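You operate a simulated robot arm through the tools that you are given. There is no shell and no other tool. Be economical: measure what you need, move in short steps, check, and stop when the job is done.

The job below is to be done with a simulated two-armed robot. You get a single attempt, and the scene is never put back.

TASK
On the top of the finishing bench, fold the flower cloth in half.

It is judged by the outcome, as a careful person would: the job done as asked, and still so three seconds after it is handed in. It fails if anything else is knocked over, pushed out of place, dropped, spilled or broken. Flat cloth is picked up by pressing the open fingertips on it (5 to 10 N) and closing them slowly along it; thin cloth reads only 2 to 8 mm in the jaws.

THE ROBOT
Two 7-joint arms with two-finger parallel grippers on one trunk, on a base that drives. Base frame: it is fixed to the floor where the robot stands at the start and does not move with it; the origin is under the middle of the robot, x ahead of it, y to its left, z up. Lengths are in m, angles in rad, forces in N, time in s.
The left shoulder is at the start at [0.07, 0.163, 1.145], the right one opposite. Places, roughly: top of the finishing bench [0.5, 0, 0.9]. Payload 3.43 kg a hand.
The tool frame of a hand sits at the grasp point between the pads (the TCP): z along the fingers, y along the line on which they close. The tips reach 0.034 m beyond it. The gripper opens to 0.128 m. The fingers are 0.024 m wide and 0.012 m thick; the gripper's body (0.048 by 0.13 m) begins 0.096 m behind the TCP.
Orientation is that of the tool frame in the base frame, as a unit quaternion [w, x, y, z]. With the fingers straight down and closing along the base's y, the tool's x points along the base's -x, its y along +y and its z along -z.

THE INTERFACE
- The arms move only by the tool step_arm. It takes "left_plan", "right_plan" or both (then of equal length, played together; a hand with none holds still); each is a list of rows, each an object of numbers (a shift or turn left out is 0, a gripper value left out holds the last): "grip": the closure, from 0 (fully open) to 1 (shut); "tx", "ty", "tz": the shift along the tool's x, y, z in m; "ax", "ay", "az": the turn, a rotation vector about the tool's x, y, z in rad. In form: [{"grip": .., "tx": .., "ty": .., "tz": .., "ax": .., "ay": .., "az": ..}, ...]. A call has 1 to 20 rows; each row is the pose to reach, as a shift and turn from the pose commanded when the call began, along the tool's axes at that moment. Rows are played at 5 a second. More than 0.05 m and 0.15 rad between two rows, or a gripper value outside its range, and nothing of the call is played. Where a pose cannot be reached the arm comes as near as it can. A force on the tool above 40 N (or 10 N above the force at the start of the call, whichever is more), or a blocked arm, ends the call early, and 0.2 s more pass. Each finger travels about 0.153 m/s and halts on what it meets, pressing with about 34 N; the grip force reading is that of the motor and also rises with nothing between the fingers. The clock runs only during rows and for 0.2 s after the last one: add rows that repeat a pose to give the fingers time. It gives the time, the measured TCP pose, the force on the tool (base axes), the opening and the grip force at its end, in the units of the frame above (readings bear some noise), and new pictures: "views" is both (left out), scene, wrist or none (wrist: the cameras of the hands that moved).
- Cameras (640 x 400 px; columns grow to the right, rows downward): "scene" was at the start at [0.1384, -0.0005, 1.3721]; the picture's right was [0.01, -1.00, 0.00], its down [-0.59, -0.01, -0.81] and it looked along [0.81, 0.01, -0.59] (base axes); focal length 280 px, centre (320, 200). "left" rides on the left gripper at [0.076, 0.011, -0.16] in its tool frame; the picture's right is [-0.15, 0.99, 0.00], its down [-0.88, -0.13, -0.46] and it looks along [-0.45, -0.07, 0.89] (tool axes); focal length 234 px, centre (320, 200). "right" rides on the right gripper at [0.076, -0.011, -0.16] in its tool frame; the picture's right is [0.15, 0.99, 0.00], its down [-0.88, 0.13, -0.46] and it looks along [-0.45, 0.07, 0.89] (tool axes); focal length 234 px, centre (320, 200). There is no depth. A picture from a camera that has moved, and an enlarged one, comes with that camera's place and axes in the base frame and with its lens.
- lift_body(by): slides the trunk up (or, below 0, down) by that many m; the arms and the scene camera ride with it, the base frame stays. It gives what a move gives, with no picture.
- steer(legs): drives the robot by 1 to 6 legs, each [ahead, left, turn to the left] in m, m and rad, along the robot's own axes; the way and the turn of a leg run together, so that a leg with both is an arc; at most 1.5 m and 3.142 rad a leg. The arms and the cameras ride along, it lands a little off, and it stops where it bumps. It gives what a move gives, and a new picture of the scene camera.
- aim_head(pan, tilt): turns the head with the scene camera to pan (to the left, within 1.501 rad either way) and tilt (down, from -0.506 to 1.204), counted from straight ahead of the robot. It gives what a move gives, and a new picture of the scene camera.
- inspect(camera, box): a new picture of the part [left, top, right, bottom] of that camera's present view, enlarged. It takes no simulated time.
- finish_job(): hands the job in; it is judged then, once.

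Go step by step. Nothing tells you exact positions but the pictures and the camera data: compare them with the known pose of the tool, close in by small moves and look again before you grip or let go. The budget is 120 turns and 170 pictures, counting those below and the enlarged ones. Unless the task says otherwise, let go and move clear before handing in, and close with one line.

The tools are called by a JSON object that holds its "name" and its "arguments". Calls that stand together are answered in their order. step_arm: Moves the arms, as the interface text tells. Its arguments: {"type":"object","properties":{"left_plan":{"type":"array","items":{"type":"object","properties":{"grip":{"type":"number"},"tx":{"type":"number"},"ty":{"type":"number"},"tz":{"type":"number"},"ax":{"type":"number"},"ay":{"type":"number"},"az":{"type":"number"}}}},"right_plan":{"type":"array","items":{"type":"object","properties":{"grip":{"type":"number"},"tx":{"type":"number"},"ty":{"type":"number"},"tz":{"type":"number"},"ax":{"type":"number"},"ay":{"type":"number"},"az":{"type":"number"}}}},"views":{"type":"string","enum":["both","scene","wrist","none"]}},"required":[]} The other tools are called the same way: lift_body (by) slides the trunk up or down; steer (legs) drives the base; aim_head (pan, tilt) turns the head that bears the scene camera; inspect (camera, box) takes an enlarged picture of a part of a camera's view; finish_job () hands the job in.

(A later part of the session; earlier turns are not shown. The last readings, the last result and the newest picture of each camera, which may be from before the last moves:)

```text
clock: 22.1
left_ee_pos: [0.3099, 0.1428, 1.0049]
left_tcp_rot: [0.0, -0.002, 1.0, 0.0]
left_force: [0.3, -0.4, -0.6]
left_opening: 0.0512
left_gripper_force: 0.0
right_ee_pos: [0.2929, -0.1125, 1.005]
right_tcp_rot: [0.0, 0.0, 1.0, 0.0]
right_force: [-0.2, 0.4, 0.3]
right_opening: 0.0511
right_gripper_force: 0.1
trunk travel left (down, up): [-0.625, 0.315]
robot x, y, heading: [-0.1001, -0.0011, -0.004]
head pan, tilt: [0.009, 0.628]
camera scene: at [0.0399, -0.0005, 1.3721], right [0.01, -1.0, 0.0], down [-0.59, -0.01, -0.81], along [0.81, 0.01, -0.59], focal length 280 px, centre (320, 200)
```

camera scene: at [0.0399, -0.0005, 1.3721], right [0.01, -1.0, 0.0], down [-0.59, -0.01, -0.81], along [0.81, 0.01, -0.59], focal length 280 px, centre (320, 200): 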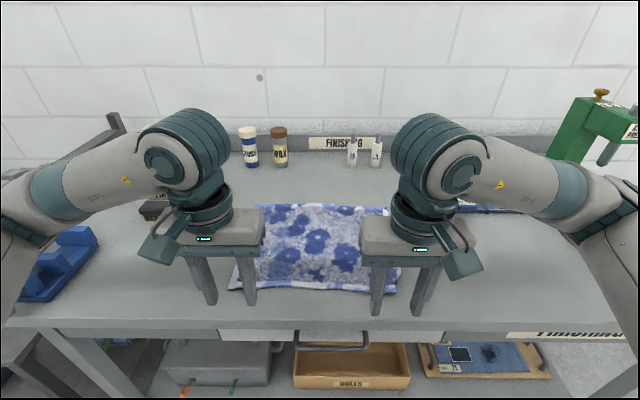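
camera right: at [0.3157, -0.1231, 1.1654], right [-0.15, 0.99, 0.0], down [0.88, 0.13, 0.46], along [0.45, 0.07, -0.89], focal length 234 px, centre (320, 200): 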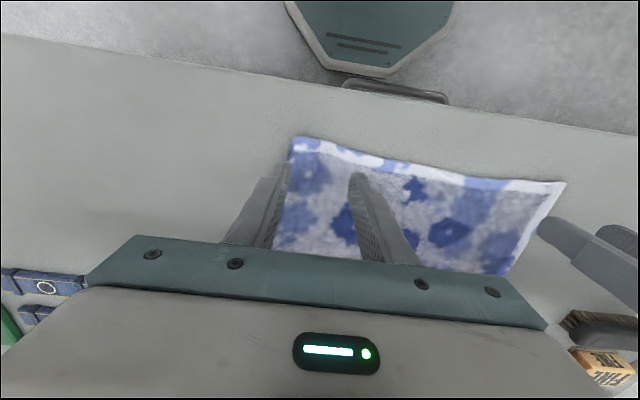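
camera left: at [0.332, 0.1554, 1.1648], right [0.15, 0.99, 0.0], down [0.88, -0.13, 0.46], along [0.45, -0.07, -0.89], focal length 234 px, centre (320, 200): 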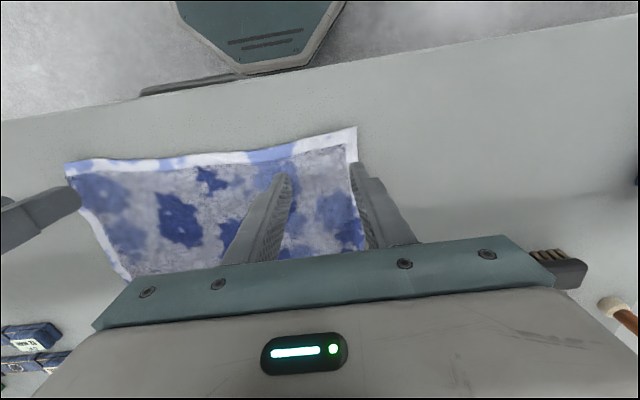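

The robot backed off cleanly. Now I'll tilt the hands forward by 0.5 rad, narrow the jaws and hover just above the near corners.

{"name": "step_arm", "arguments": {"left_plan": [{"tx": -0.02, "ty": 0.003, "ay": -0.12, "grip": 0.7}, {"tx": -0.04, "ty": 0.006, "ay": -0.24}, {"tx": -0.06, "ty": 0.009, "ay": -0.36}, {"tx": -0.08, "ty": 0.009, "tz": 0.02, "ay": -0.5}, {"tx": -0.08, "ty": 0.009, "tz": 0.052, "ay": -0.5}, {"tx": -0.08, "ty": 0.009, "tz": 0.052, "ay": -0.5}], "right_plan": [{"tx": -0.02, "ay": -0.12, "grip": 0.7}, {"tx": -0.045, "ay": -0.24}, {"tx": -0.07, "ay": -0.36}, {"tx": -0.09, "tz": 0.02, "ay": -0.5}, {"tx": -0.09, "tz": 0.052, "ay": -0.5}, {"tx": -0.09, "tz": 0.052, "ay": -0.5}]}}

```text
clock: 23.5
left_ee_pos: [0.3893, 0.1526, 0.9516]
left_tcp_rot: [0.248, 0.0, 0.969, -0.001]
left_force: [-2.1, 0.8, 0.1]
left_opening: 0.0382
left_gripper_force: 0.1
right_ee_pos: [0.3819, -0.1139, 0.9545]
right_tcp_rot: [0.248, 0.001, 0.969, 0.0]
right_force: [0.4, 0.2, -0.4]
right_opening: 0.0384
right_gripper_force: 0.1
trunk travel left (down, up): [-0.625, 0.315]
robot x, y, heading: [-0.0984, 0.001, 0.001]
head pan, tilt: [0.009, 0.628]
camera scene: at [0.0401, -0.0005, 1.3721], right [0.01, -1.0, 0.0], down [-0.59, -0.01, -0.81], along [0.81, 0.01, -0.59], focal length 280 px, centre (320, 200)
camera right: at [0.2389, -0.1238, 1.0584], right [-0.13, 0.99, -0.07], down [0.55, 0.13, 0.82], along [0.82, 0.07, -0.56], focal length 234 px, centre (320, 200)
camera left: at [0.2461, 0.1647, 1.0562], right [0.13, 0.99, 0.07], down [0.55, -0.13, 0.82], along [0.82, -0.07, -0.56], focal length 234 px, centre (320, 200)
```

scene: 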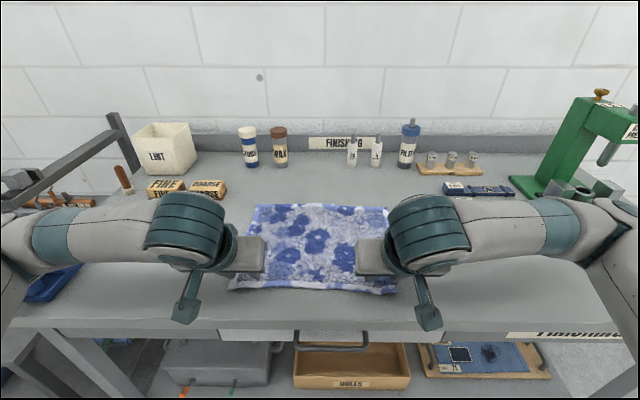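
right: 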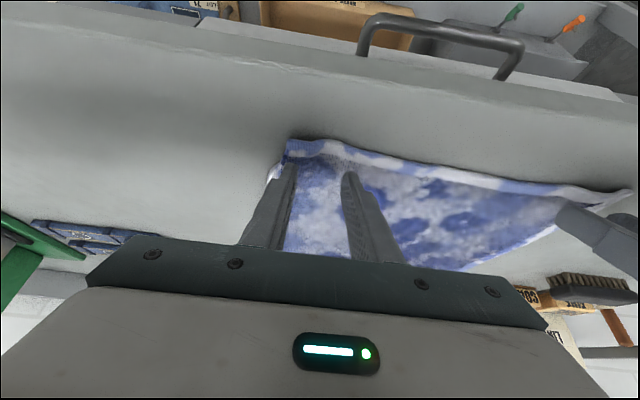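
left: 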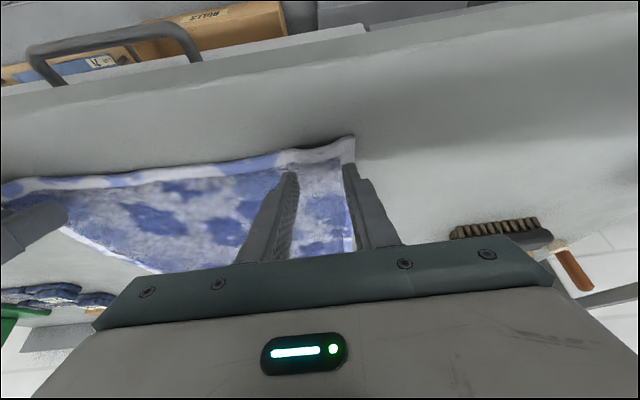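

The fingers hover over the near corners, just inside the hem. I'll move the left hand 5 mm inward and lower both until they touch.

{"name": "step_arm", "arguments": {"left_plan": [{"ty": -0.005, "tx": 0.002, "tz": 0.004}, {"ty": -0.005, "tx": 0.0044, "tz": 0.008}, {"ty": -0.005, "tx": 0.0065, "tz": 0.0119}, {"ty": -0.005, "tx": 0.0065, "tz": 0.0119}], "right_plan": [{"ty": 0.003, "tx": 0.0026, "tz": 0.0048}, {"ty": 0.003, "tx": 0.0052, "tz": 0.0096}, {"ty": 0.003, "tx": 0.0079, "tz": 0.0145}, {"ty": 0.003, "tx": 0.0079, "tz": 0.0145}], "views": "wrist"}}

```text
clock: 24.5
left_ee_pos: [0.3876, 0.1474, 0.9401]
left_tcp_rot: [0.247, -0.002, 0.969, 0.002]
left_force: [0.6, 0.6, -0.2]
left_opening: 0.0385
left_gripper_force: 0.0
right_ee_pos: [0.383, -0.1092, 0.9391]
right_tcp_rot: [0.25, 0.0, 0.968, 0.0]
right_force: [0.1, 0.1, 20.0]
right_opening: 0.0385
right_gripper_force: 0.0
trunk travel left (down, up): [-0.625, 0.315]
robot x, y, heading: [-0.0961, 0.0021, -0.001]
head pan, tilt: [0.009, 0.628]
camera right: at [0.2393, -0.1199, 1.0426], right [-0.13, 0.99, -0.07], down [0.55, 0.13, 0.82], along [0.82, 0.07, -0.56], focal length 234 px, centre (320, 200)
camera left: at [0.2449, 0.1597, 1.0441], right [0.13, 0.99, 0.07], down [0.55, -0.13, 0.82], along [0.82, -0.07, -0.56], focal length 234 px, centre (320, 200)
```

right: 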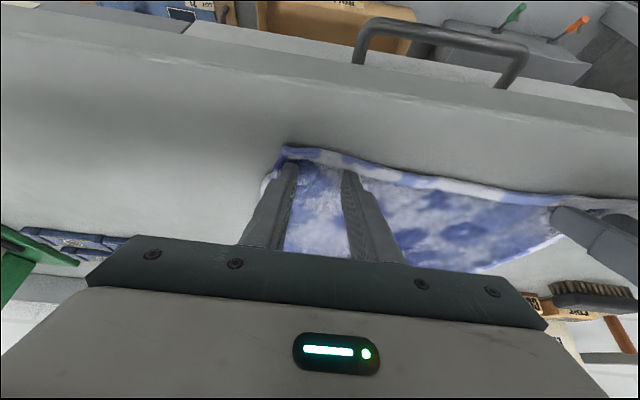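
left: 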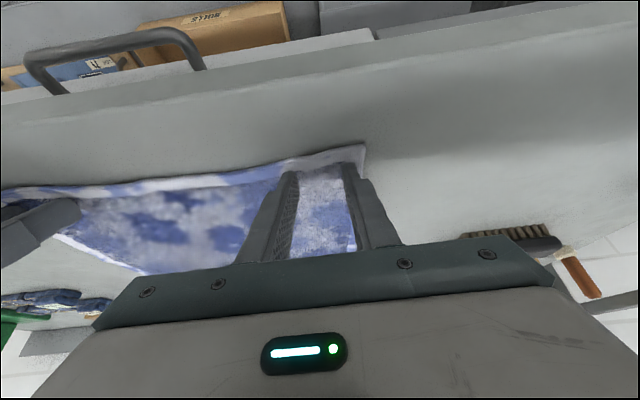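

The right hand is pressing too hard (20 N) and the left isn't touching yet. I'll raise the right slightly and lower the left 2 mm.

{"name": "step_arm", "arguments": {"left_plan": [{"tx": 0.0005, "tz": 0.001}, {"tx": 0.001, "tz": 0.002}, {"tx": 0.001, "tz": 0.002}], "right_plan": [{"tx": -0.0005, "tz": -0.001}, {"tx": -0.0007, "tz": -0.0013}, {"tx": -0.0007, "tz": -0.0013}], "views": "none"}}

```text
clock: 25.3
left_ee_pos: [0.3888, 0.1476, 0.9377]
left_tcp_rot: [0.248, -0.001, 0.969, 0.0]
left_force: [-2.3, 2.0, 11.5]
left_opening: 0.0385
left_gripper_force: 0.1
right_ee_pos: [0.3824, -0.1104, 0.9402]
right_tcp_rot: [0.248, 0.0, 0.969, -0.001]
right_force: [4.9, 1.3, 13.8]
right_opening: 0.0379
right_gripper_force: 0.0
trunk travel left (down, up): [-0.625, 0.315]
robot x, y, heading: [-0.099, 0.0015, -0.002]
head pan, tilt: [0.009, 0.628]
```

Both hands now press at about 11–14 N. I'll ease the right a touch more and close slowly.

{"name": "step_arm", "arguments": {"left_plan": [{"grip": 0.72}, {"grip": 0.74}, {"grip": 0.76}, {"grip": 0.78}, {"grip": 0.8}, {"grip": 0.82}, {"grip": 0.84}, {"grip": 0.86}, {"grip": 0.88}, {"grip": 0.9}, {"grip": 0.92}, {"grip": 0.94}, {"grip": 0.96}, {"grip": 0.98}, {"grip": 1}, {"grip": 1}, {"grip": 1}], "right_plan": [{"tx": -0.0002, "tz": -0.0004, "grip": 0.72}, {"tx": -0.0002, "tz": -0.0004, "grip": 0.74}, {"tx": -0.0002, "tz": -0.0004, "grip": 0.76}, {"tx": -0.0002, "tz": -0.0004, "grip": 0.78}, {"tx": -0.0002, "tz": -0.0004, "grip": 0.8}, {"tx": -0.0002, "tz": -0.0004, "grip": 0.82}, {"tx": -0.0002, "tz": -0.0004, "grip": 0.84}, {"tx": -0.0002, "tz": -0.0004, "grip": 0.86}, {"tx": -0.0002, "tz": -0.0004, "grip": 0.88}, {"tx": -0.0002, "tz": -0.0004, "grip": 0.9}, {"tx": -0.0002, "tz": -0.0004, "grip": 0.92}, {"tx": -0.0002, "tz": -0.0004, "grip": 0.94}, {"tx": -0.0002, "tz": -0.0004, "grip": 0.96}, {"tx": -0.0002, "tz": -0.0004, "grip": 0.98}, {"tx": -0.0002, "tz": -0.0004, "grip": 1}, {"tx": -0.0002, "tz": -0.0004, "grip": 1}, {"tx": -0.0002, "tz": -0.0004, "grip": 1}]}}

```text
clock: 28.9
left_ee_pos: [0.3879, 0.1467, 0.9368]
left_tcp_rot: [0.248, 0.0, 0.969, -0.001]
left_force: [0.5, -0.1, 17.1]
left_opening: 0.0043
left_gripper_force: 34.0
right_ee_pos: [0.3824, -0.1107, 0.9398]
right_tcp_rot: [0.249, 0.0, 0.969, 0.0]
right_force: [0.3, -0.9, 7.9]
right_opening: 0.0002
right_gripper_force: 32.6
trunk travel left (down, up): [-0.625, 0.315]
robot x, y, heading: [-0.0993, 0.0021, -0.002]
head pan, tilt: [0.009, 0.628]
camera scene: at [0.0383, -0.0009, 1.3724], right [0.01, -1.0, 0.0], down [-0.59, -0.01, -0.81], along [0.81, 0.01, -0.59], focal length 280 px, centre (320, 200)
camera right: at [0.2388, -0.1207, 1.0436], right [-0.13, 0.99, -0.07], down [0.55, 0.13, 0.82], along [0.82, 0.07, -0.56], focal length 234 px, centre (320, 200)
camera left: at [0.245, 0.1588, 1.0421], right [0.13, 0.99, 0.07], down [0.55, -0.13, 0.82], along [0.82, -0.07, -0.56], focal length 234 px, centre (320, 200)
```

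scene: 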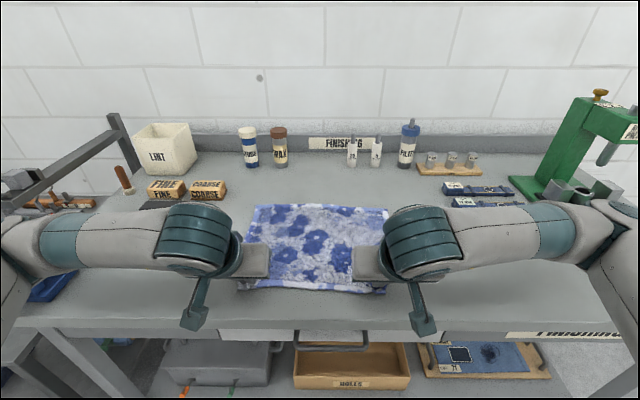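
right: 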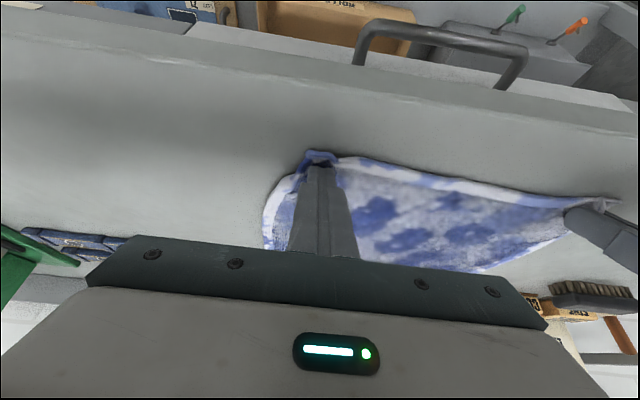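
left: 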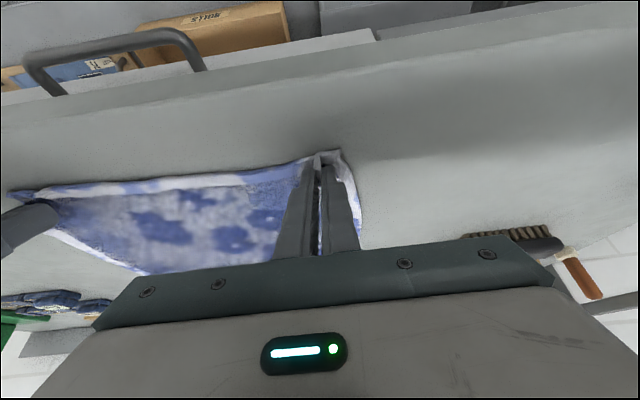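

The left hand has the cloth, but the right slipped (0.2 mm). I'll reopen the right a little, press slightly harder and close again.

{"name": "step_arm", "arguments": {"right_plan": [{"tz": -0.004, "tx": -0.002, "grip": 0.9}, {"tz": -0.004, "tx": -0.002, "grip": 0.7}, {"tz": -0.002, "tx": -0.001, "grip": 0.68}, {"tz": 0.0, "tx": 0.0}, {"tz": 0.0013, "tx": 0.0007}, {"tz": 0.0013, "tx": 0.0007}]}}

```text
clock: 30.3
left_ee_pos: [0.3889, 0.1474, 0.9383]
left_tcp_rot: [0.249, -0.001, 0.968, 0.0]
left_force: [3.1, -1.3, 14.0]
left_opening: 0.0043
left_gripper_force: 34.4
right_ee_pos: [0.3825, -0.11, 0.9395]
right_tcp_rot: [0.25, -0.001, 0.968, 0.001]
right_force: [-1.8, 1.1, 16.8]
right_opening: 0.0406
right_gripper_force: 0.1
trunk travel left (down, up): [-0.625, 0.315]
robot x, y, heading: [-0.099, -0.0008, -0.001]
head pan, tilt: [0.009, 0.628]
camera scene: at [0.038, -0.0006, 1.3725], right [0.01, -1.0, 0.0], down [-0.59, -0.01, -0.81], along [0.81, 0.01, -0.59], focal length 280 px, centre (320, 200)
camera right: at [0.2389, -0.1203, 1.0429], right [-0.13, 0.99, -0.07], down [0.55, 0.13, 0.82], along [0.82, 0.07, -0.56], focal length 234 px, centre (320, 200)
```

scene: 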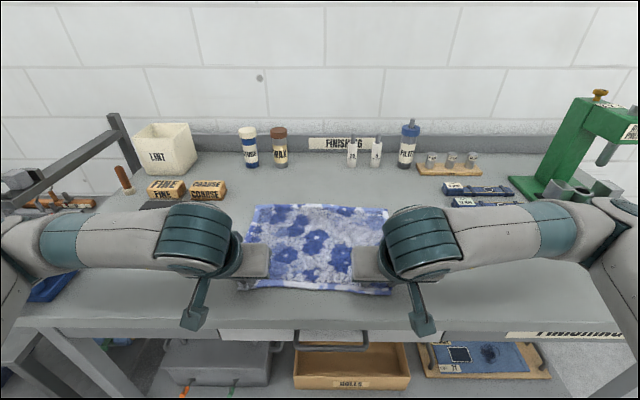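
right: 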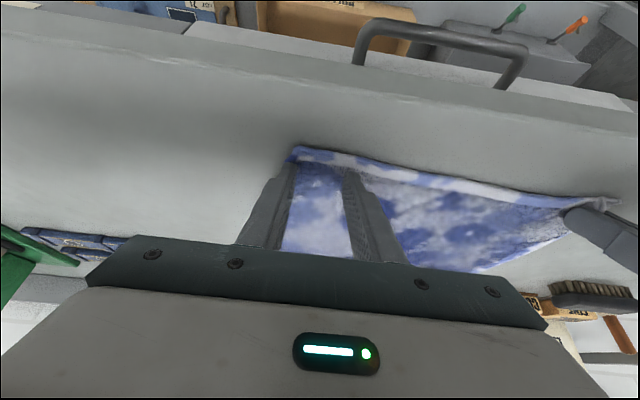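

The right outer finger is at the cloth's side edge. I'll shift that hand 12 mm inward and press again, then close.

{"name": "step_arm", "arguments": {"right_plan": [{"tz": -0.008, "tx": -0.004}, {"tz": -0.007, "tx": -0.006, "ty": 0.012}, {"tz": -0.002, "tx": -0.004, "ty": 0.012}, {"tz": 0.0005, "tx": -0.002, "ty": 0.012}, {"tz": 0.0005, "tx": -0.002, "ty": 0.012}, {"tz": 0.0005, "tx": -0.002, "ty": 0.012, "grip": 0.7}, {"tz": 0.0005, "tx": -0.002, "ty": 0.012, "grip": 0.73}, {"tz": 0.0005, "tx": -0.002, "ty": 0.012, "grip": 0.76}, {"tz": 0.0005, "tx": -0.002, "ty": 0.012, "grip": 0.79}, {"tz": 0.0005, "tx": -0.002, "ty": 0.012, "grip": 0.82}, {"tz": 0.0005, "tx": -0.002, "ty": 0.012, "grip": 0.85}, {"tz": 0.0005, "tx": -0.002, "ty": 0.012, "grip": 0.88}, {"tz": 0.0005, "tx": -0.002, "ty": 0.012, "grip": 0.91}, {"tz": 0.0005, "tx": -0.002, "ty": 0.012, "grip": 0.94}, {"tz": 0.0005, "tx": -0.002, "ty": 0.012, "grip": 0.97}, {"tz": 0.0005, "tx": -0.002, "ty": 0.012, "grip": 1}, {"tz": 0.0005, "tx": -0.002, "ty": 0.012, "grip": 1}, {"tz": 0.0005, "tx": -0.002, "ty": 0.012, "grip": 1}], "views": "wrist"}}

```text
clock: 34.1
left_ee_pos: [0.3864, 0.1479, 0.9371]
left_tcp_rot: [0.25, 0.0, 0.968, 0.0]
left_force: [3.0, 0.3, 12.1]
left_opening: 0.004
left_gripper_force: 33.8
right_ee_pos: [0.384, -0.0979, 0.9393]
right_tcp_rot: [0.249, 0.001, 0.969, -0.001]
right_force: [2.0, -3.6, 25.6]
right_opening: 0.0051
right_gripper_force: 33.2
trunk travel left (down, up): [-0.625, 0.315]
robot x, y, heading: [-0.0987, 0.0027, 0.001]
head pan, tilt: [0.009, 0.628]
camera right: at [0.2405, -0.1085, 1.0428], right [-0.13, 0.99, -0.07], down [0.55, 0.13, 0.82], along [0.82, 0.07, -0.56], focal length 234 px, centre (320, 200)
```

right: 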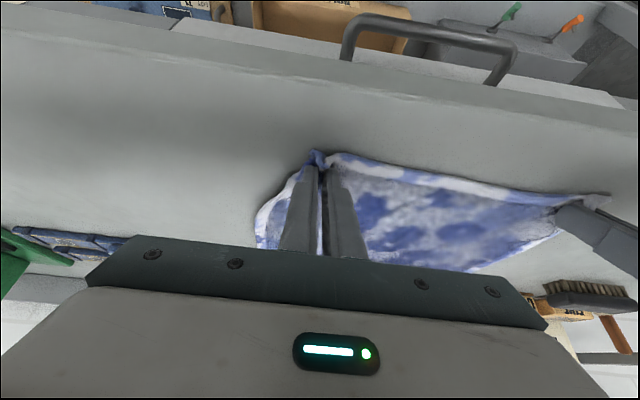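

Both hands hold cloth now (4.0 and 5.1 mm). I'll carry the near edge over in a constant-radius arc about the middle line (x≈0.525), rolling the grippers from −0.5 to +0.75 rad so the hem turns over with it.

{"name": "step_arm", "arguments": {"left_plan": [{"tx": -0.027, "tz": -0.0234, "ay": 0.1136}, {"tx": -0.0571, "tz": -0.0415, "ay": 0.2272}, {"tx": -0.091, "tz": -0.0517, "ay": 0.3408}, {"tx": -0.1266, "tz": -0.053, "ay": 0.4544}, {"tx": -0.1617, "tz": -0.0465, "ay": 0.568}, {"tx": -0.1946, "tz": -0.0313, "ay": 0.6816}, {"tx": -0.2229, "tz": -0.0084, "ay": 0.7952}, {"tx": -0.2449, "tz": 0.0207, "ay": 0.9088}, {"tx": -0.2592, "tz": 0.0546, "ay": 1.0224}, {"tx": -0.2645, "tz": 0.0865, "ay": 1.136}, {"tx": -0.2642, "tz": 0.1124, "ay": 1.25}, {"tx": -0.2642, "tz": 0.1124, "ay": 1.25}, {"tx": -0.2642, "tz": 0.1124, "ay": 1.25}], "right_plan": [{"tx": -0.027, "tz": -0.0234, "ay": 0.1136}, {"tx": -0.0571, "tz": -0.0415, "ay": 0.2272}, {"tx": -0.091, "tz": -0.0517, "ay": 0.3408}, {"tx": -0.1266, "tz": -0.053, "ay": 0.4544}, {"tx": -0.1617, "tz": -0.0465, "ay": 0.568}, {"tx": -0.1946, "tz": -0.0313, "ay": 0.6816}, {"tx": -0.2229, "tz": -0.0084, "ay": 0.7952}, {"tx": -0.2449, "tz": 0.0207, "ay": 0.9088}, {"tx": -0.2592, "tz": 0.0546, "ay": 1.0224}, {"tx": -0.2645, "tz": 0.0865, "ay": 1.136}, {"tx": -0.2642, "tz": 0.1124, "ay": 1.25}, {"tx": -0.2642, "tz": 0.1124, "ay": 1.25}, {"tx": -0.2642, "tz": 0.1124, "ay": 1.25}]}}

{"name": "inspect", "arguments": {"camera": "scene", "box": [220, 150, 430, 280]}}

```text
clock: 36.9
left_ee_pos: [0.561, 0.1271, 0.9803]
left_tcp_rot: [-0.355, -0.002, 0.935, 0.0]
left_force: [0.2, 0.1, 0.3]
left_opening: 0.004
left_gripper_force: 34.6
left hand out of reach, approached as far as the arm can: row 9, 10, 11, 12, 13
right_ee_pos: [0.5492, -0.0869, 0.974]
right_tcp_rot: [-0.365, 0.0, 0.931, 0.002]
right_force: [-0.4, 0.4, 0.2]
right_opening: 0.004
right_gripper_force: 33.9
right hand out of reach, approached as far as the arm can: row 9, 10, 11, 12, 13
trunk travel left (down, up): [-0.625, 0.315]
robot x, y, heading: [-0.096, -0.0008, -0.001]
head pan, tilt: [0.009, 0.628]
camera scene: at [0.039, -0.0039, 1.3723], right [0.01, -1.0, 0.0], down [-0.59, 0.0, -0.81], along [0.81, 0.01, -0.59], focal length 280 px, centre (320, 200)
camera right: at [0.602, -0.0978, 1.143], right [-0.11, 0.99, 0.1], down [0.96, 0.13, -0.26], along [-0.27, 0.07, -0.96], focal length 234 px, centre (320, 200)
camera left: at [0.6093, 0.1401, 1.1514], right [0.11, 0.99, -0.09], down [0.96, -0.13, -0.24], along [-0.25, -0.06, -0.97], focal length 234 px, centre (320, 200)
```

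scene: 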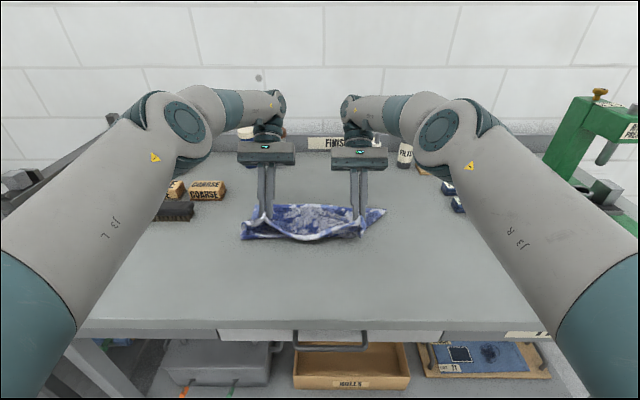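
right: 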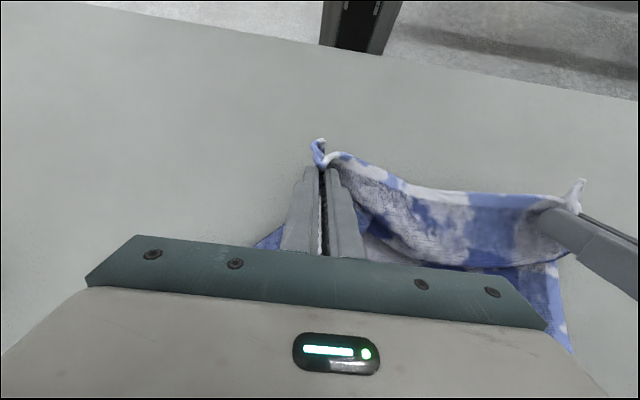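
left: 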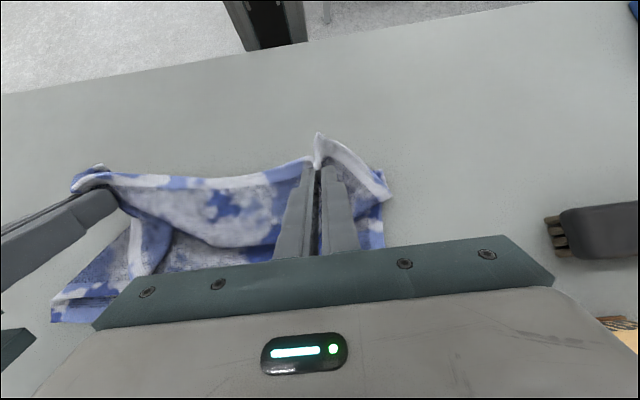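

```text
3.05 times, centred on (325, 215) of scene
camera zoom: at [0.039, -0.0039, 1.3723], right [0.01, -1.0, 0.0], down [-0.59, 0.0, -0.81], along [0.81, 0.01, -0.59], focal length 855 px, centre (305, 154)
```

zoom: 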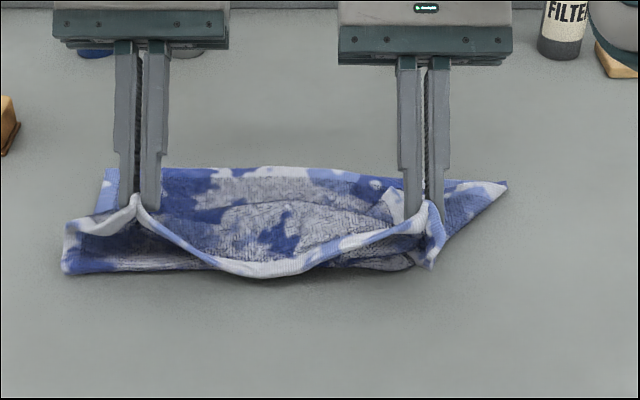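

The arms ran out of reach from the backed-off position and stopped about 0.12 m short, though both grips hold. I'll drive the base 0.1 m ahead again with the cloth held, then look.

{"name": "steer", "arguments": {"legs": [[0.1, 0, 0]]}}

```text
clock: 38.1
left_ee_pos: [0.6635, 0.1322, 0.9791]
left_tcp_rot: [-0.355, -0.002, 0.935, -0.001]
left_force: [0.3, -0.2, 0.1]
left_opening: 0.004
left_gripper_force: 34.1
right_ee_pos: [0.6524, -0.0845, 0.973]
right_tcp_rot: [-0.364, -0.001, 0.931, 0.0]
right_force: [0.1, -0.1, -1.1]
right_opening: 0.0041
right_gripper_force: 34.1
trunk travel left (down, up): [-0.625, 0.315]
robot x, y, heading: [0.0056, -0.0024, 0.001]
head pan, tilt: [0.009, 0.628]
camera scene: at [0.1427, -0.0003, 1.3721], right [0.01, -1.0, 0.0], down [-0.59, -0.01, -0.81], along [0.81, 0.01, -0.59], focal length 280 px, centre (320, 200)
```

scene: 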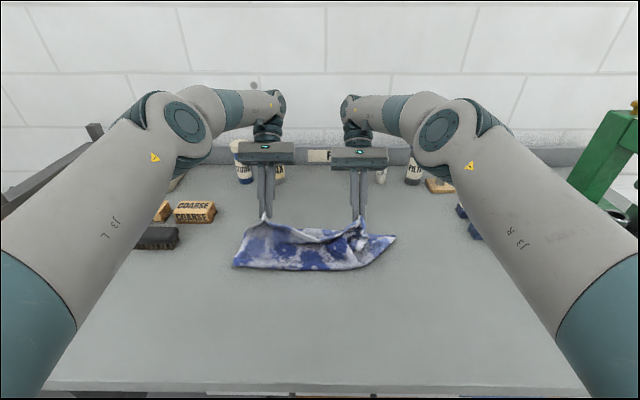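

The hands are over the far half again but crowded together. I'll spread them back to the original spacing, rise back over the middle line to tension the cloth, and re-approach along the arc with a bit less tilt.

{"name": "step_arm", "arguments": {"left_plan": [{"tx": 0.0389, "tz": -0.0053, "ay": -0.13, "ty": 0.005}, {"tx": 0.0715, "tz": -0.0057, "ay": -0.13, "ty": 0.01}, {"tx": 0.1107, "tz": 0.0106, "ay": -0.13, "ty": 0.015}, {"tx": 0.1405, "tz": 0.0373, "ay": -0.13, "ty": 0.015}, {"tx": 0.1405, "tz": 0.0373, "ay": -0.13, "ty": 0.015}, {"tx": 0.1405, "tz": 0.0373, "ay": -0.13, "ty": 0.015}], "right_plan": [{"tx": 0.0389, "tz": -0.0053, "ay": -0.14, "ty": -0.005}, {"tx": 0.0715, "tz": -0.0057, "ay": -0.14, "ty": -0.01}, {"tx": 0.1107, "tz": 0.0106, "ay": -0.14, "ty": -0.015}, {"tx": 0.1405, "tz": 0.0373, "ay": -0.14, "ty": -0.015}, {"tx": 0.1405, "tz": 0.0373, "ay": -0.14, "ty": -0.015}, {"tx": 0.1405, "tz": 0.0373, "ay": -0.14, "ty": -0.015}]}}

{"name": "inspect", "arguments": {"camera": "scene", "box": [210, 170, 430, 300]}}

```text
clock: 39.5
left_ee_pos: [0.5334, 0.1481, 1.0441]
left_tcp_rot: [-0.294, -0.002, 0.956, 0.0]
left_force: [-1.7, -3.2, -0.1]
left_opening: 0.0042
left_gripper_force: 33.8
right_ee_pos: [0.524, -0.0981, 1.0409]
right_tcp_rot: [-0.297, -0.001, 0.955, 0.001]
right_force: [0.2, 3.1, -0.2]
right_opening: 0.004
right_gripper_force: 34.0
trunk travel left (down, up): [-0.625, 0.315]
robot x, y, heading: [0.0018, -0.0009, 0.001]
head pan, tilt: [0.009, 0.628]
camera scene: at [0.1416, -0.0001, 1.3722], right [0.01, -1.0, 0.0], down [-0.59, -0.01, -0.81], along [0.81, 0.01, -0.59], focal length 280 px, centre (320, 200)
camera right: at [0.5526, -0.1088, 1.2167], right [-0.12, 0.99, 0.08], down [0.98, 0.13, -0.13], along [-0.14, 0.07, -0.99], focal length 234 px, centre (320, 200)
camera left: at [0.5598, 0.1604, 1.22], right [0.12, 0.99, -0.08], down [0.99, -0.13, -0.12], along [-0.12, -0.07, -0.99], focal length 234 px, centre (320, 200)
```

scene: 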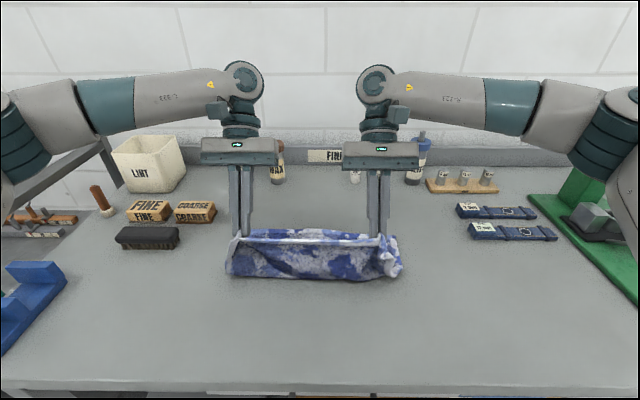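
right: 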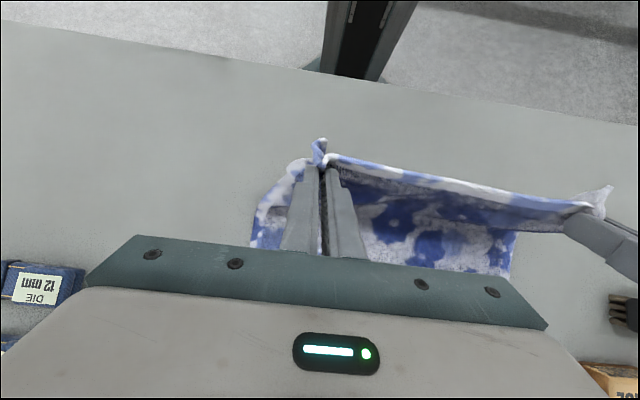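
left: 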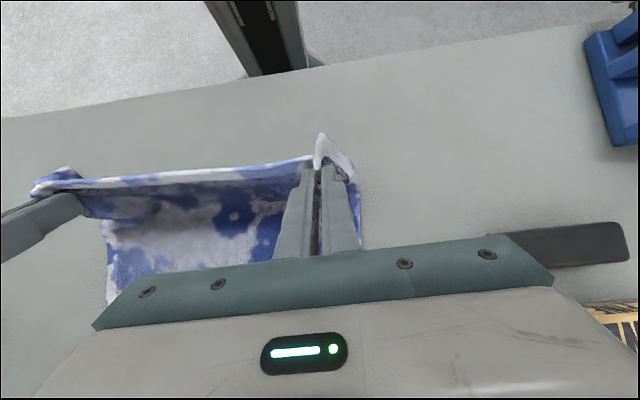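

```text
2.91 times, centred on (320, 235) of scene
camera zoom: at [0.1416, -0.0001, 1.3722], right [0.01, -1.0, 0.0], down [-0.59, -0.01, -0.81], along [0.81, 0.01, -0.59], focal length 816 px, centre (320, 98)
```

zoom: 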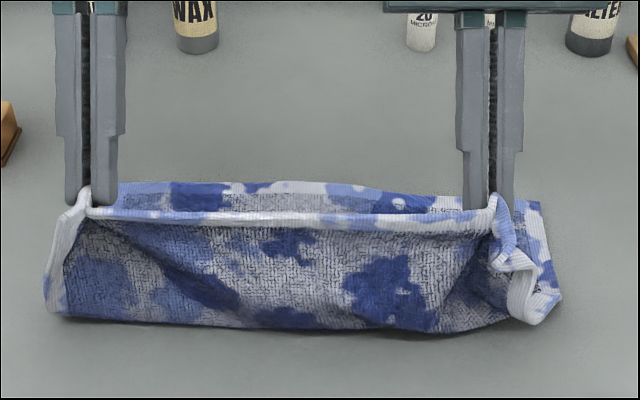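

The fold is now at x≈0.518 and the far edge at ≈0.663, so the halves match well. I'll swing forward along the taut arc to about 7 cm above the bench and look before releasing.

{"name": "step_arm", "arguments": {"left_plan": [{"tx": -0.017, "tz": -0.014}, {"tx": -0.034, "tz": -0.0282}, {"tx": -0.0525, "tz": -0.0325}, {"tx": -0.0709, "tz": -0.0363}, {"tx": -0.087, "tz": -0.035}, {"tx": -0.1028, "tz": -0.034}, {"tx": -0.1165, "tz": -0.03}, {"tx": -0.1301, "tz": -0.026}, {"tx": -0.1301, "tz": -0.026}, {"tx": -0.1301, "tz": -0.026}], "right_plan": [{"tx": -0.017, "tz": -0.014}, {"tx": -0.034, "tz": -0.0282}, {"tx": -0.0525, "tz": -0.0325}, {"tx": -0.0709, "tz": -0.0363}, {"tx": -0.087, "tz": -0.035}, {"tx": -0.1028, "tz": -0.034}, {"tx": -0.1165, "tz": -0.03}, {"tx": -0.1301, "tz": -0.026}, {"tx": -0.1301, "tz": -0.026}, {"tx": -0.1301, "tz": -0.026}], "views": "wrist"}}

{"name": "inspect", "arguments": {"camera": "scene", "box": [210, 170, 430, 300]}}

```text
clock: 41.7
left_ee_pos: [0.6549, 0.1472, 0.9919]
left_tcp_rot: [-0.295, -0.002, 0.956, 0.0]
left_force: [1.0, -2.0, 0.5]
left_opening: 0.0042
left_gripper_force: 34.2
right_ee_pos: [0.6456, -0.097, 0.989]
right_tcp_rot: [-0.3, -0.001, 0.954, 0.001]
right_force: [-1.0, 1.6, -0.7]
right_opening: 0.0038
right_gripper_force: 33.5
trunk travel left (down, up): [-0.625, 0.315]
robot x, y, heading: [0.0041, -0.0006, 0.003]
head pan, tilt: [0.009, 0.628]
camera right: at [0.6748, -0.1078, 1.1628], right [-0.12, 0.99, 0.08], down [0.98, 0.13, -0.13], along [-0.14, 0.07, -0.99], focal length 234 px, centre (320, 200)
camera left: at [0.6819, 0.1594, 1.1686], right [0.12, 0.99, -0.08], down [0.99, -0.13, -0.12], along [-0.13, -0.07, -0.99], focal length 234 px, centre (320, 200)
```

right: 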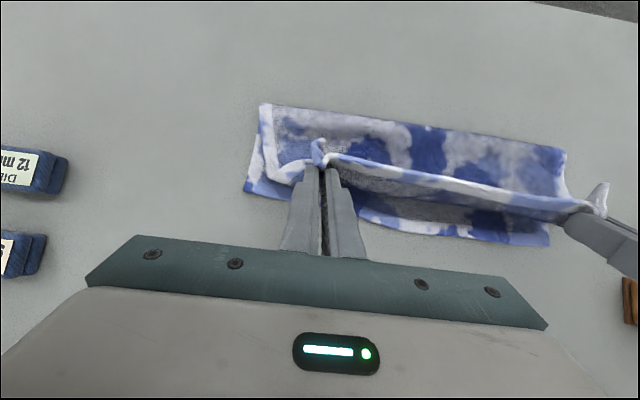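
left: 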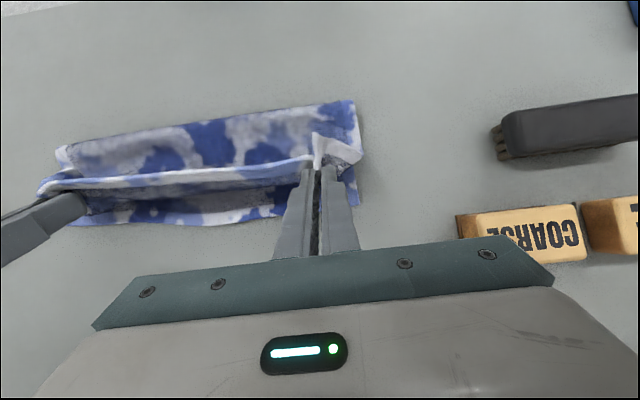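

```text
2.91 times, centred on (320, 235) of scene
camera zoom: at [0.1428, -0.0002, 1.372], right [0.01, -1.0, 0.0], down [-0.59, -0.01, -0.81], along [0.81, 0.01, -0.59], focal length 816 px, centre (320, 98)
```

zoom: 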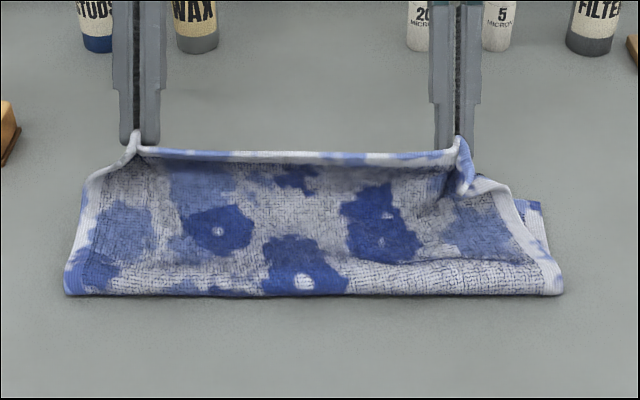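

The right corner has opened out nicely, but the fold has crept forward again (≈0.534 versus the ideal ≈0.51). I'll go back up with a larger radius to pull it taut, re-approach on that tighter arc, and look again.

{"name": "step_arm", "arguments": {"left_plan": [{"tx": 0.0253, "tz": -0.0183}, {"tx": 0.0672, "tz": -0.0199}, {"tx": 0.1101, "tz": -0.008}, {"tx": 0.1474, "tz": 0.0166}, {"tx": 0.1474, "tz": 0.0166}, {"tx": 0.1474, "tz": 0.0166}, {"tx": 0.129, "tz": 0.0035}, {"tx": 0.1101, "tz": -0.008}, {"tx": 0.089, "tz": -0.015}, {"tx": 0.0672, "tz": -0.0199}, {"tx": 0.046, "tz": -0.0195}, {"tx": 0.0253, "tz": -0.0183}, {"tx": 0.007, "tz": -0.0125}, {"tx": -0.0099, "tz": -0.0068}, {"tx": -0.0099, "tz": -0.0068}], "right_plan": [{"tx": 0.0316, "tz": -0.0176}, {"tx": 0.0735, "tz": -0.0193}, {"tx": 0.1163, "tz": -0.0073}, {"tx": 0.1536, "tz": 0.0172}, {"tx": 0.1536, "tz": 0.0172}, {"tx": 0.1536, "tz": 0.0172}, {"tx": 0.135, "tz": 0.0045}, {"tx": 0.1163, "tz": -0.0073}, {"tx": 0.095, "tz": -0.0145}, {"tx": 0.0735, "tz": -0.0193}, {"tx": 0.0525, "tz": -0.019}, {"tx": 0.0316, "tz": -0.0176}, {"tx": 0.013, "tz": -0.012}, {"tx": -0.0037, "tz": -0.0062}, {"tx": -0.0037, "tz": -0.0062}], "views": "wrist"}}

{"name": "inspect", "arguments": {"camera": "scene", "box": [210, 170, 430, 300]}}

```text
clock: 44.9
left_ee_pos: [0.6662, 0.1472, 0.9925]
left_tcp_rot: [-0.293, -0.002, 0.956, -0.001]
left_force: [0.0, -2.0, 0.1]
left_opening: 0.004
left_gripper_force: 34.1
right_ee_pos: [0.6526, -0.0978, 0.9921]
right_tcp_rot: [-0.299, 0.0, 0.954, 0.001]
right_force: [1.1, 1.7, -0.7]
right_opening: 0.004
right_gripper_force: 33.6
trunk travel left (down, up): [-0.625, 0.315]
robot x, y, heading: [0.0054, -0.0047, 0.003]
head pan, tilt: [0.009, 0.628]
camera right: at [0.6818, -0.1084, 1.1677], right [-0.12, 0.99, 0.08], down [0.98, 0.13, -0.13], along [-0.14, 0.07, -0.99], focal length 234 px, centre (320, 200)
camera left: at [0.6945, 0.1586, 1.1683], right [0.12, 0.99, -0.08], down [0.99, -0.13, -0.12], along [-0.13, -0.07, -0.99], focal length 234 px, centre (320, 200)
```

right: 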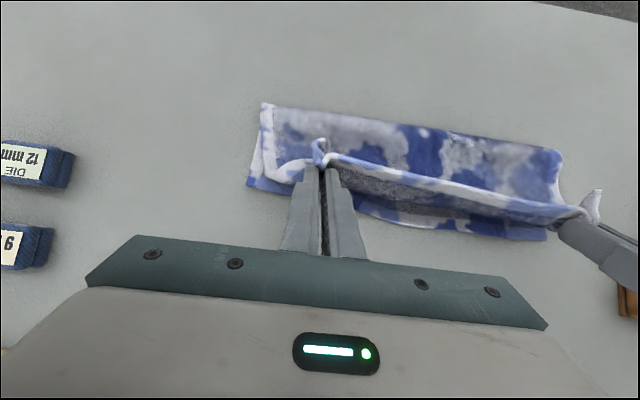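
left: 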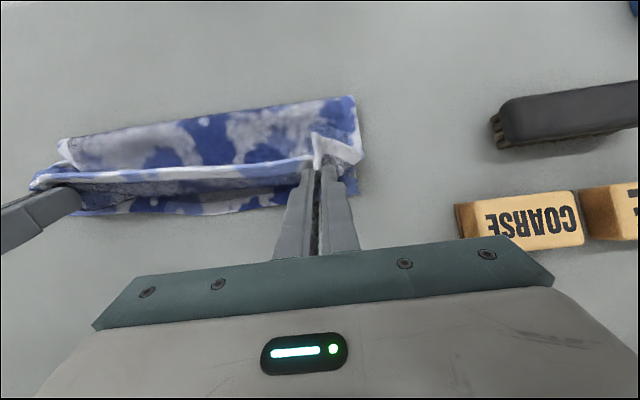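

```text
2.91 times, centred on (320, 235) of scene
camera zoom: at [0.1419, -0.0002, 1.3722], right [0.01, -1.0, 0.0], down [-0.59, -0.01, -0.81], along [0.81, 0.01, -0.59], focal length 816 px, centre (320, 98)
```

zoom: 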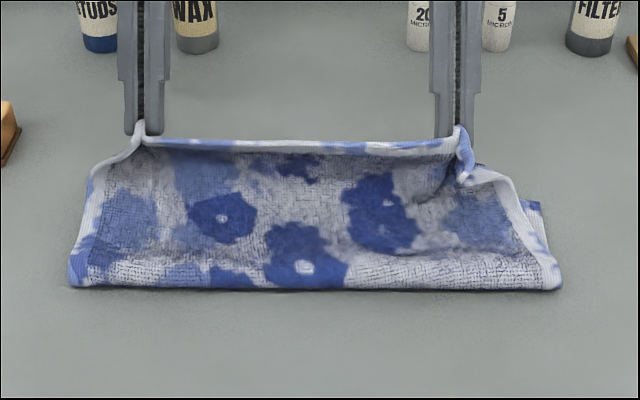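

A loop at the stiff pinch keeps soaking up slack, so I'll change tactic. I'll lay the edge down fully stretched past the far edge and let go, then pull the top layer back near the fold to even the halves.

{"name": "step_arm", "arguments": {"left_plan": [{"tx": -0.0167, "tz": 0.0034, "ay": -0.04}, {"tx": -0.0335, "tz": 0.0068, "ay": -0.08}, {"tx": -0.05, "tz": 0.0102, "ay": -0.12}, {"tx": -0.0669, "tz": 0.0136, "ay": -0.15}, {"tx": -0.0669, "tz": 0.0136, "ay": -0.15}], "right_plan": [{"tx": -0.0185, "tz": 0.0022, "ay": -0.04}, {"tx": -0.037, "tz": 0.0043, "ay": -0.08}, {"tx": -0.0555, "tz": 0.0064, "ay": -0.12}, {"tx": -0.0743, "tz": 0.0085, "ay": -0.15}, {"tx": -0.0743, "tz": 0.0085, "ay": -0.15}], "views": "wrist"}}

{"name": "inspect", "arguments": {"camera": "scene", "box": [210, 170, 430, 300]}}

```text
clock: 46.1
left_ee_pos: [0.7158, 0.1452, 0.9464]
left_tcp_rot: [-0.221, -0.001, 0.975, 0.0]
left_force: [-1.0, -1.1, 1.2]
left_opening: 0.0037
left_gripper_force: 34.6
right_ee_pos: [0.7067, -0.0983, 0.943]
right_tcp_rot: [-0.226, 0.0, 0.974, 0.001]
right_force: [0.4, 2.2, 2.6]
right_opening: 0.0039
right_gripper_force: 33.4
trunk travel left (down, up): [-0.625, 0.315]
robot x, y, heading: [0.0058, 0.0039, -0.004]
head pan, tilt: [0.009, 0.628]
camera right: at [0.7095, -0.1084, 1.1198], right [-0.13, 0.99, 0.07], down [0.99, 0.13, 0.02], along [0.01, 0.07, -1.0], focal length 234 px, centre (320, 200)
camera left: at [0.7153, 0.1579, 1.1232], right [0.13, 0.99, -0.06], down [0.99, -0.13, 0.03], along [0.02, -0.07, -1.0], focal length 234 px, centre (320, 200)
```

right: 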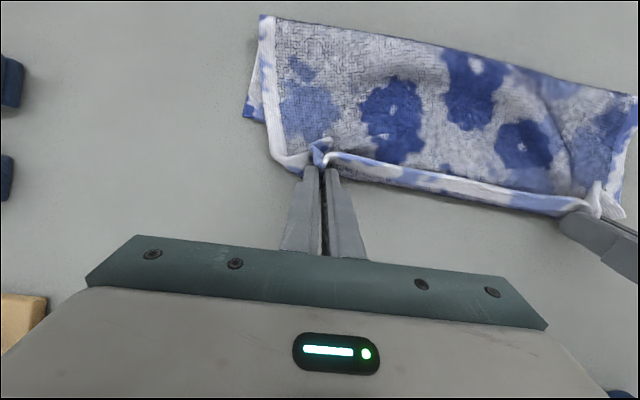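
left: 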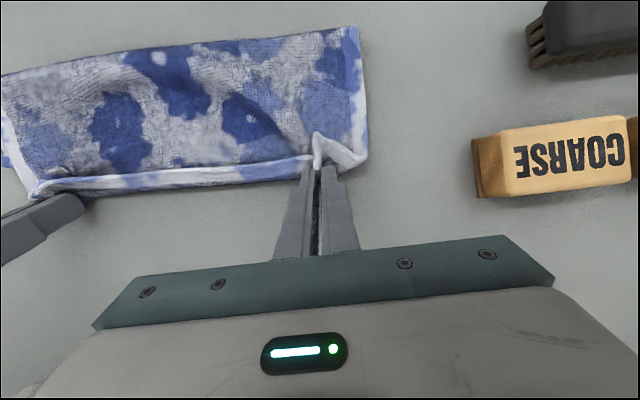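

```text
2.91 times, centred on (320, 235) of scene
camera zoom: at [0.1417, -0.0003, 1.3722], right [0.01, -1.0, 0.0], down [-0.59, -0.01, -0.81], along [0.81, 0.01, -0.59], focal length 816 px, centre (320, 98)
```

zoom: 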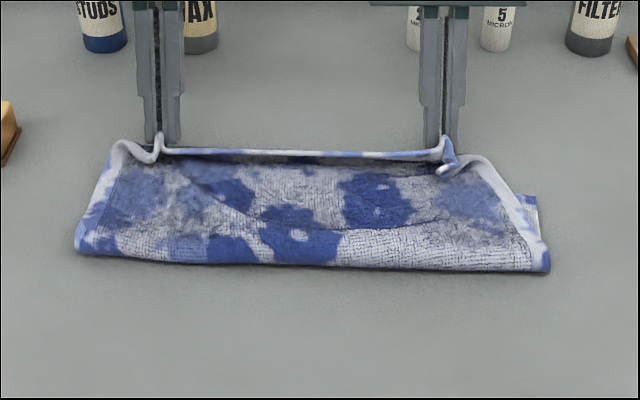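

The top layer is spread and nearly flat, and the fold has moved forward as expected. Now I'll open both hands slowly and rise clear.

{"name": "step_arm", "arguments": {"left_plan": [{"grip": 0.9}, {"grip": 0.75}, {"grip": 0.6}, {"grip": 0.55}, {"tz": -0.03}, {"tz": -0.06}, {"tz": -0.1}, {"tz": -0.13}], "right_plan": [{"grip": 0.9}, {"grip": 0.75}, {"grip": 0.6}, {"grip": 0.55}, {"tz": -0.03}, {"tz": -0.06}, {"tz": -0.1}, {"tz": -0.13}], "views": "wrist"}}

{"name": "inspect", "arguments": {"camera": "scene", "box": [210, 170, 430, 300]}}

```text
clock: 47.9
left_ee_pos: [0.7241, 0.1401, 1.0291]
left_tcp_rot: [-0.221, -0.003, 0.975, 0.0]
left_force: [0.6, -0.1, -0.5]
left_opening: 0.0575
left_gripper_force: 0.0
left hand out of reach, approached as far as the arm can: row 6, 7, 8
right_ee_pos: [0.7201, -0.094, 1.0073]
right_tcp_rot: [-0.229, -0.002, 0.973, 0.0]
right_force: [0.3, 0.7, 0.2]
right_opening: 0.0573
right_gripper_force: 0.0
right hand out of reach, approached as far as the arm can: row 6, 7, 8
trunk travel left (down, up): [-0.625, 0.315]
robot x, y, heading: [0.0033, 0.0011, 0.005]
head pan, tilt: [0.009, 0.628]
camera right: at [0.7231, -0.104, 1.1851], right [-0.13, 0.99, 0.07], down [0.99, 0.13, 0.01], along [0.01, 0.07, -1.0], focal length 234 px, centre (320, 200)
camera left: at [0.7234, 0.1522, 1.2071], right [0.13, 0.99, -0.06], down [0.99, -0.13, 0.03], along [0.02, -0.07, -1.0], focal length 234 px, centre (320, 200)
```

right: 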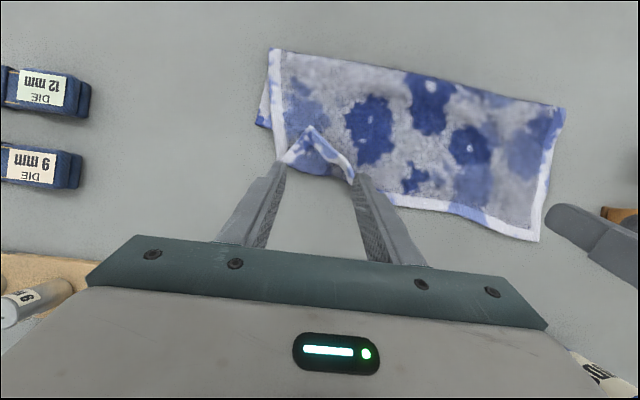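
left: 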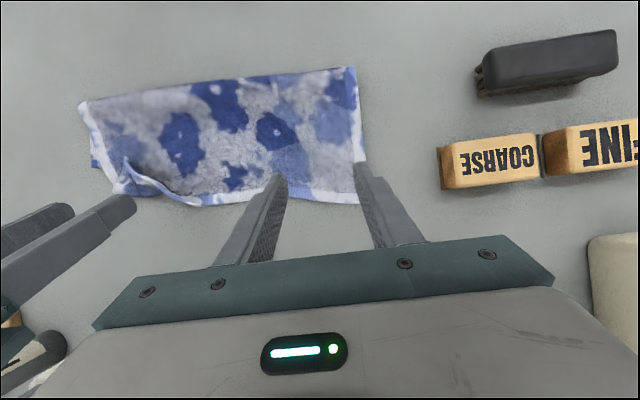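

```text
2.91 times, centred on (320, 235) of scene
camera zoom: at [0.1434, -0.0004, 1.372], right [0.01, -1.0, 0.0], down [-0.59, -0.01, -0.81], along [0.81, 0.01, -0.59], focal length 816 px, centre (320, 98)
```

zoom: 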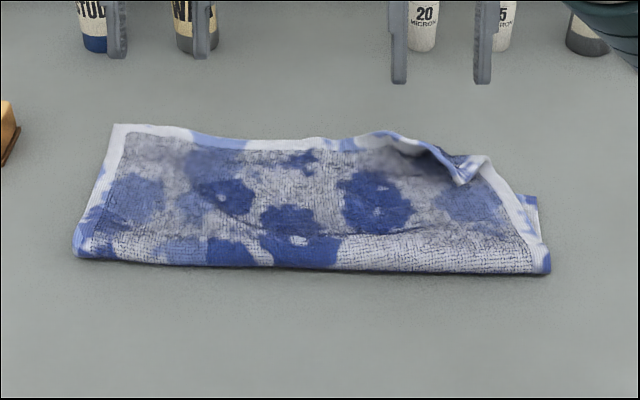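

The hem flipped flat on release and the top layer now overhangs the lower one by 6–10 cm, so it can be regripped cleanly. The right corner is turned back like a dog-ear, so I'll bring the right hand over that ear to unfold it first.

{"name": "step_arm", "arguments": {"right_plan": [{"tx": 0.0, "tz": 0.0, "ay": -0.115, "grip": 0.74}, {"tx": 0.005, "ty": -0.003, "tz": 0.015, "ay": -0.23}, {"tx": 0.01, "ty": -0.006, "tz": 0.03, "ay": -0.345}, {"tx": 0.0177, "ty": -0.011, "tz": 0.05, "ay": -0.46}, {"tx": 0.0177, "ty": -0.011, "tz": 0.065, "ay": -0.46}, {"tx": 0.0177, "ty": -0.011, "tz": 0.065, "ay": -0.46}]}}

{"name": "inspect", "arguments": {"camera": "right", "box": [200, 40, 460, 260]}}

```text
clock: 49.3
left_ee_pos: [0.7224, 0.1402, 1.0294]
left_tcp_rot: [-0.221, -0.003, 0.975, 0.001]
left_force: [-0.8, 0.5, 0.0]
left_opening: 0.0573
left_gripper_force: 0.0
right_ee_pos: [0.675, -0.1056, 0.9566]
right_tcp_rot: [0.002, 0.001, 1.0, 0.0]
right_force: [0.4, 0.4, 0.2]
right_opening: 0.0333
right_gripper_force: 0.1
trunk travel left (down, up): [-0.625, 0.315]
robot x, y, heading: [0.0056, -0.0004, 0.003]
head pan, tilt: [0.009, 0.628]
camera scene: at [0.1419, -0.0003, 1.3722], right [0.01, -1.0, 0.0], down [-0.59, -0.01, -0.81], along [0.81, 0.01, -0.59], focal length 280 px, centre (320, 200)
camera right: at [0.5974, -0.1162, 1.116], right [-0.15, 0.99, 0.0], down [0.88, 0.13, 0.46], along [0.45, 0.07, -0.89], focal length 234 px, centre (320, 200)
```

scene: 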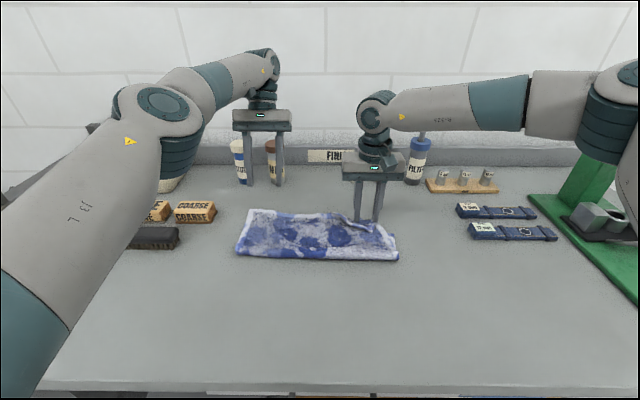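
right: 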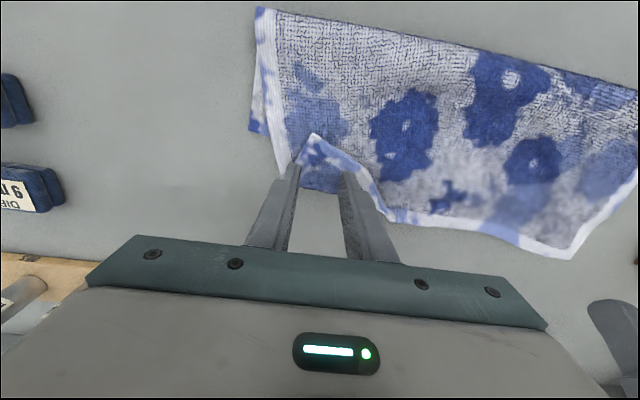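

```text
1.82 times, centred on (330, 150) of right
camera zoom: at [0.5974, -0.1162, 1.116], right [-0.15, 0.99, 0.0], down [0.88, 0.13, 0.46], along [0.45, 0.07, -0.89], focal length 426 px, centre (302, 291)
```

zoom: 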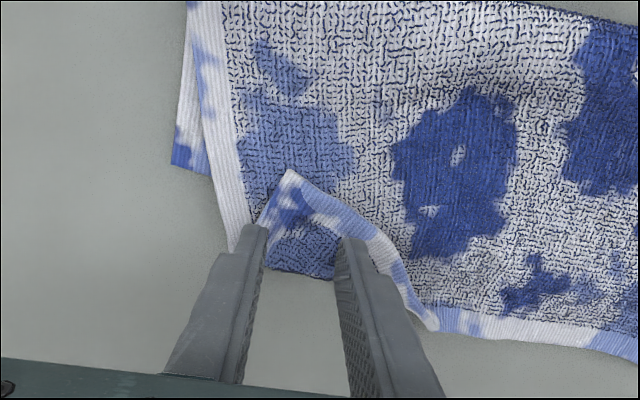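

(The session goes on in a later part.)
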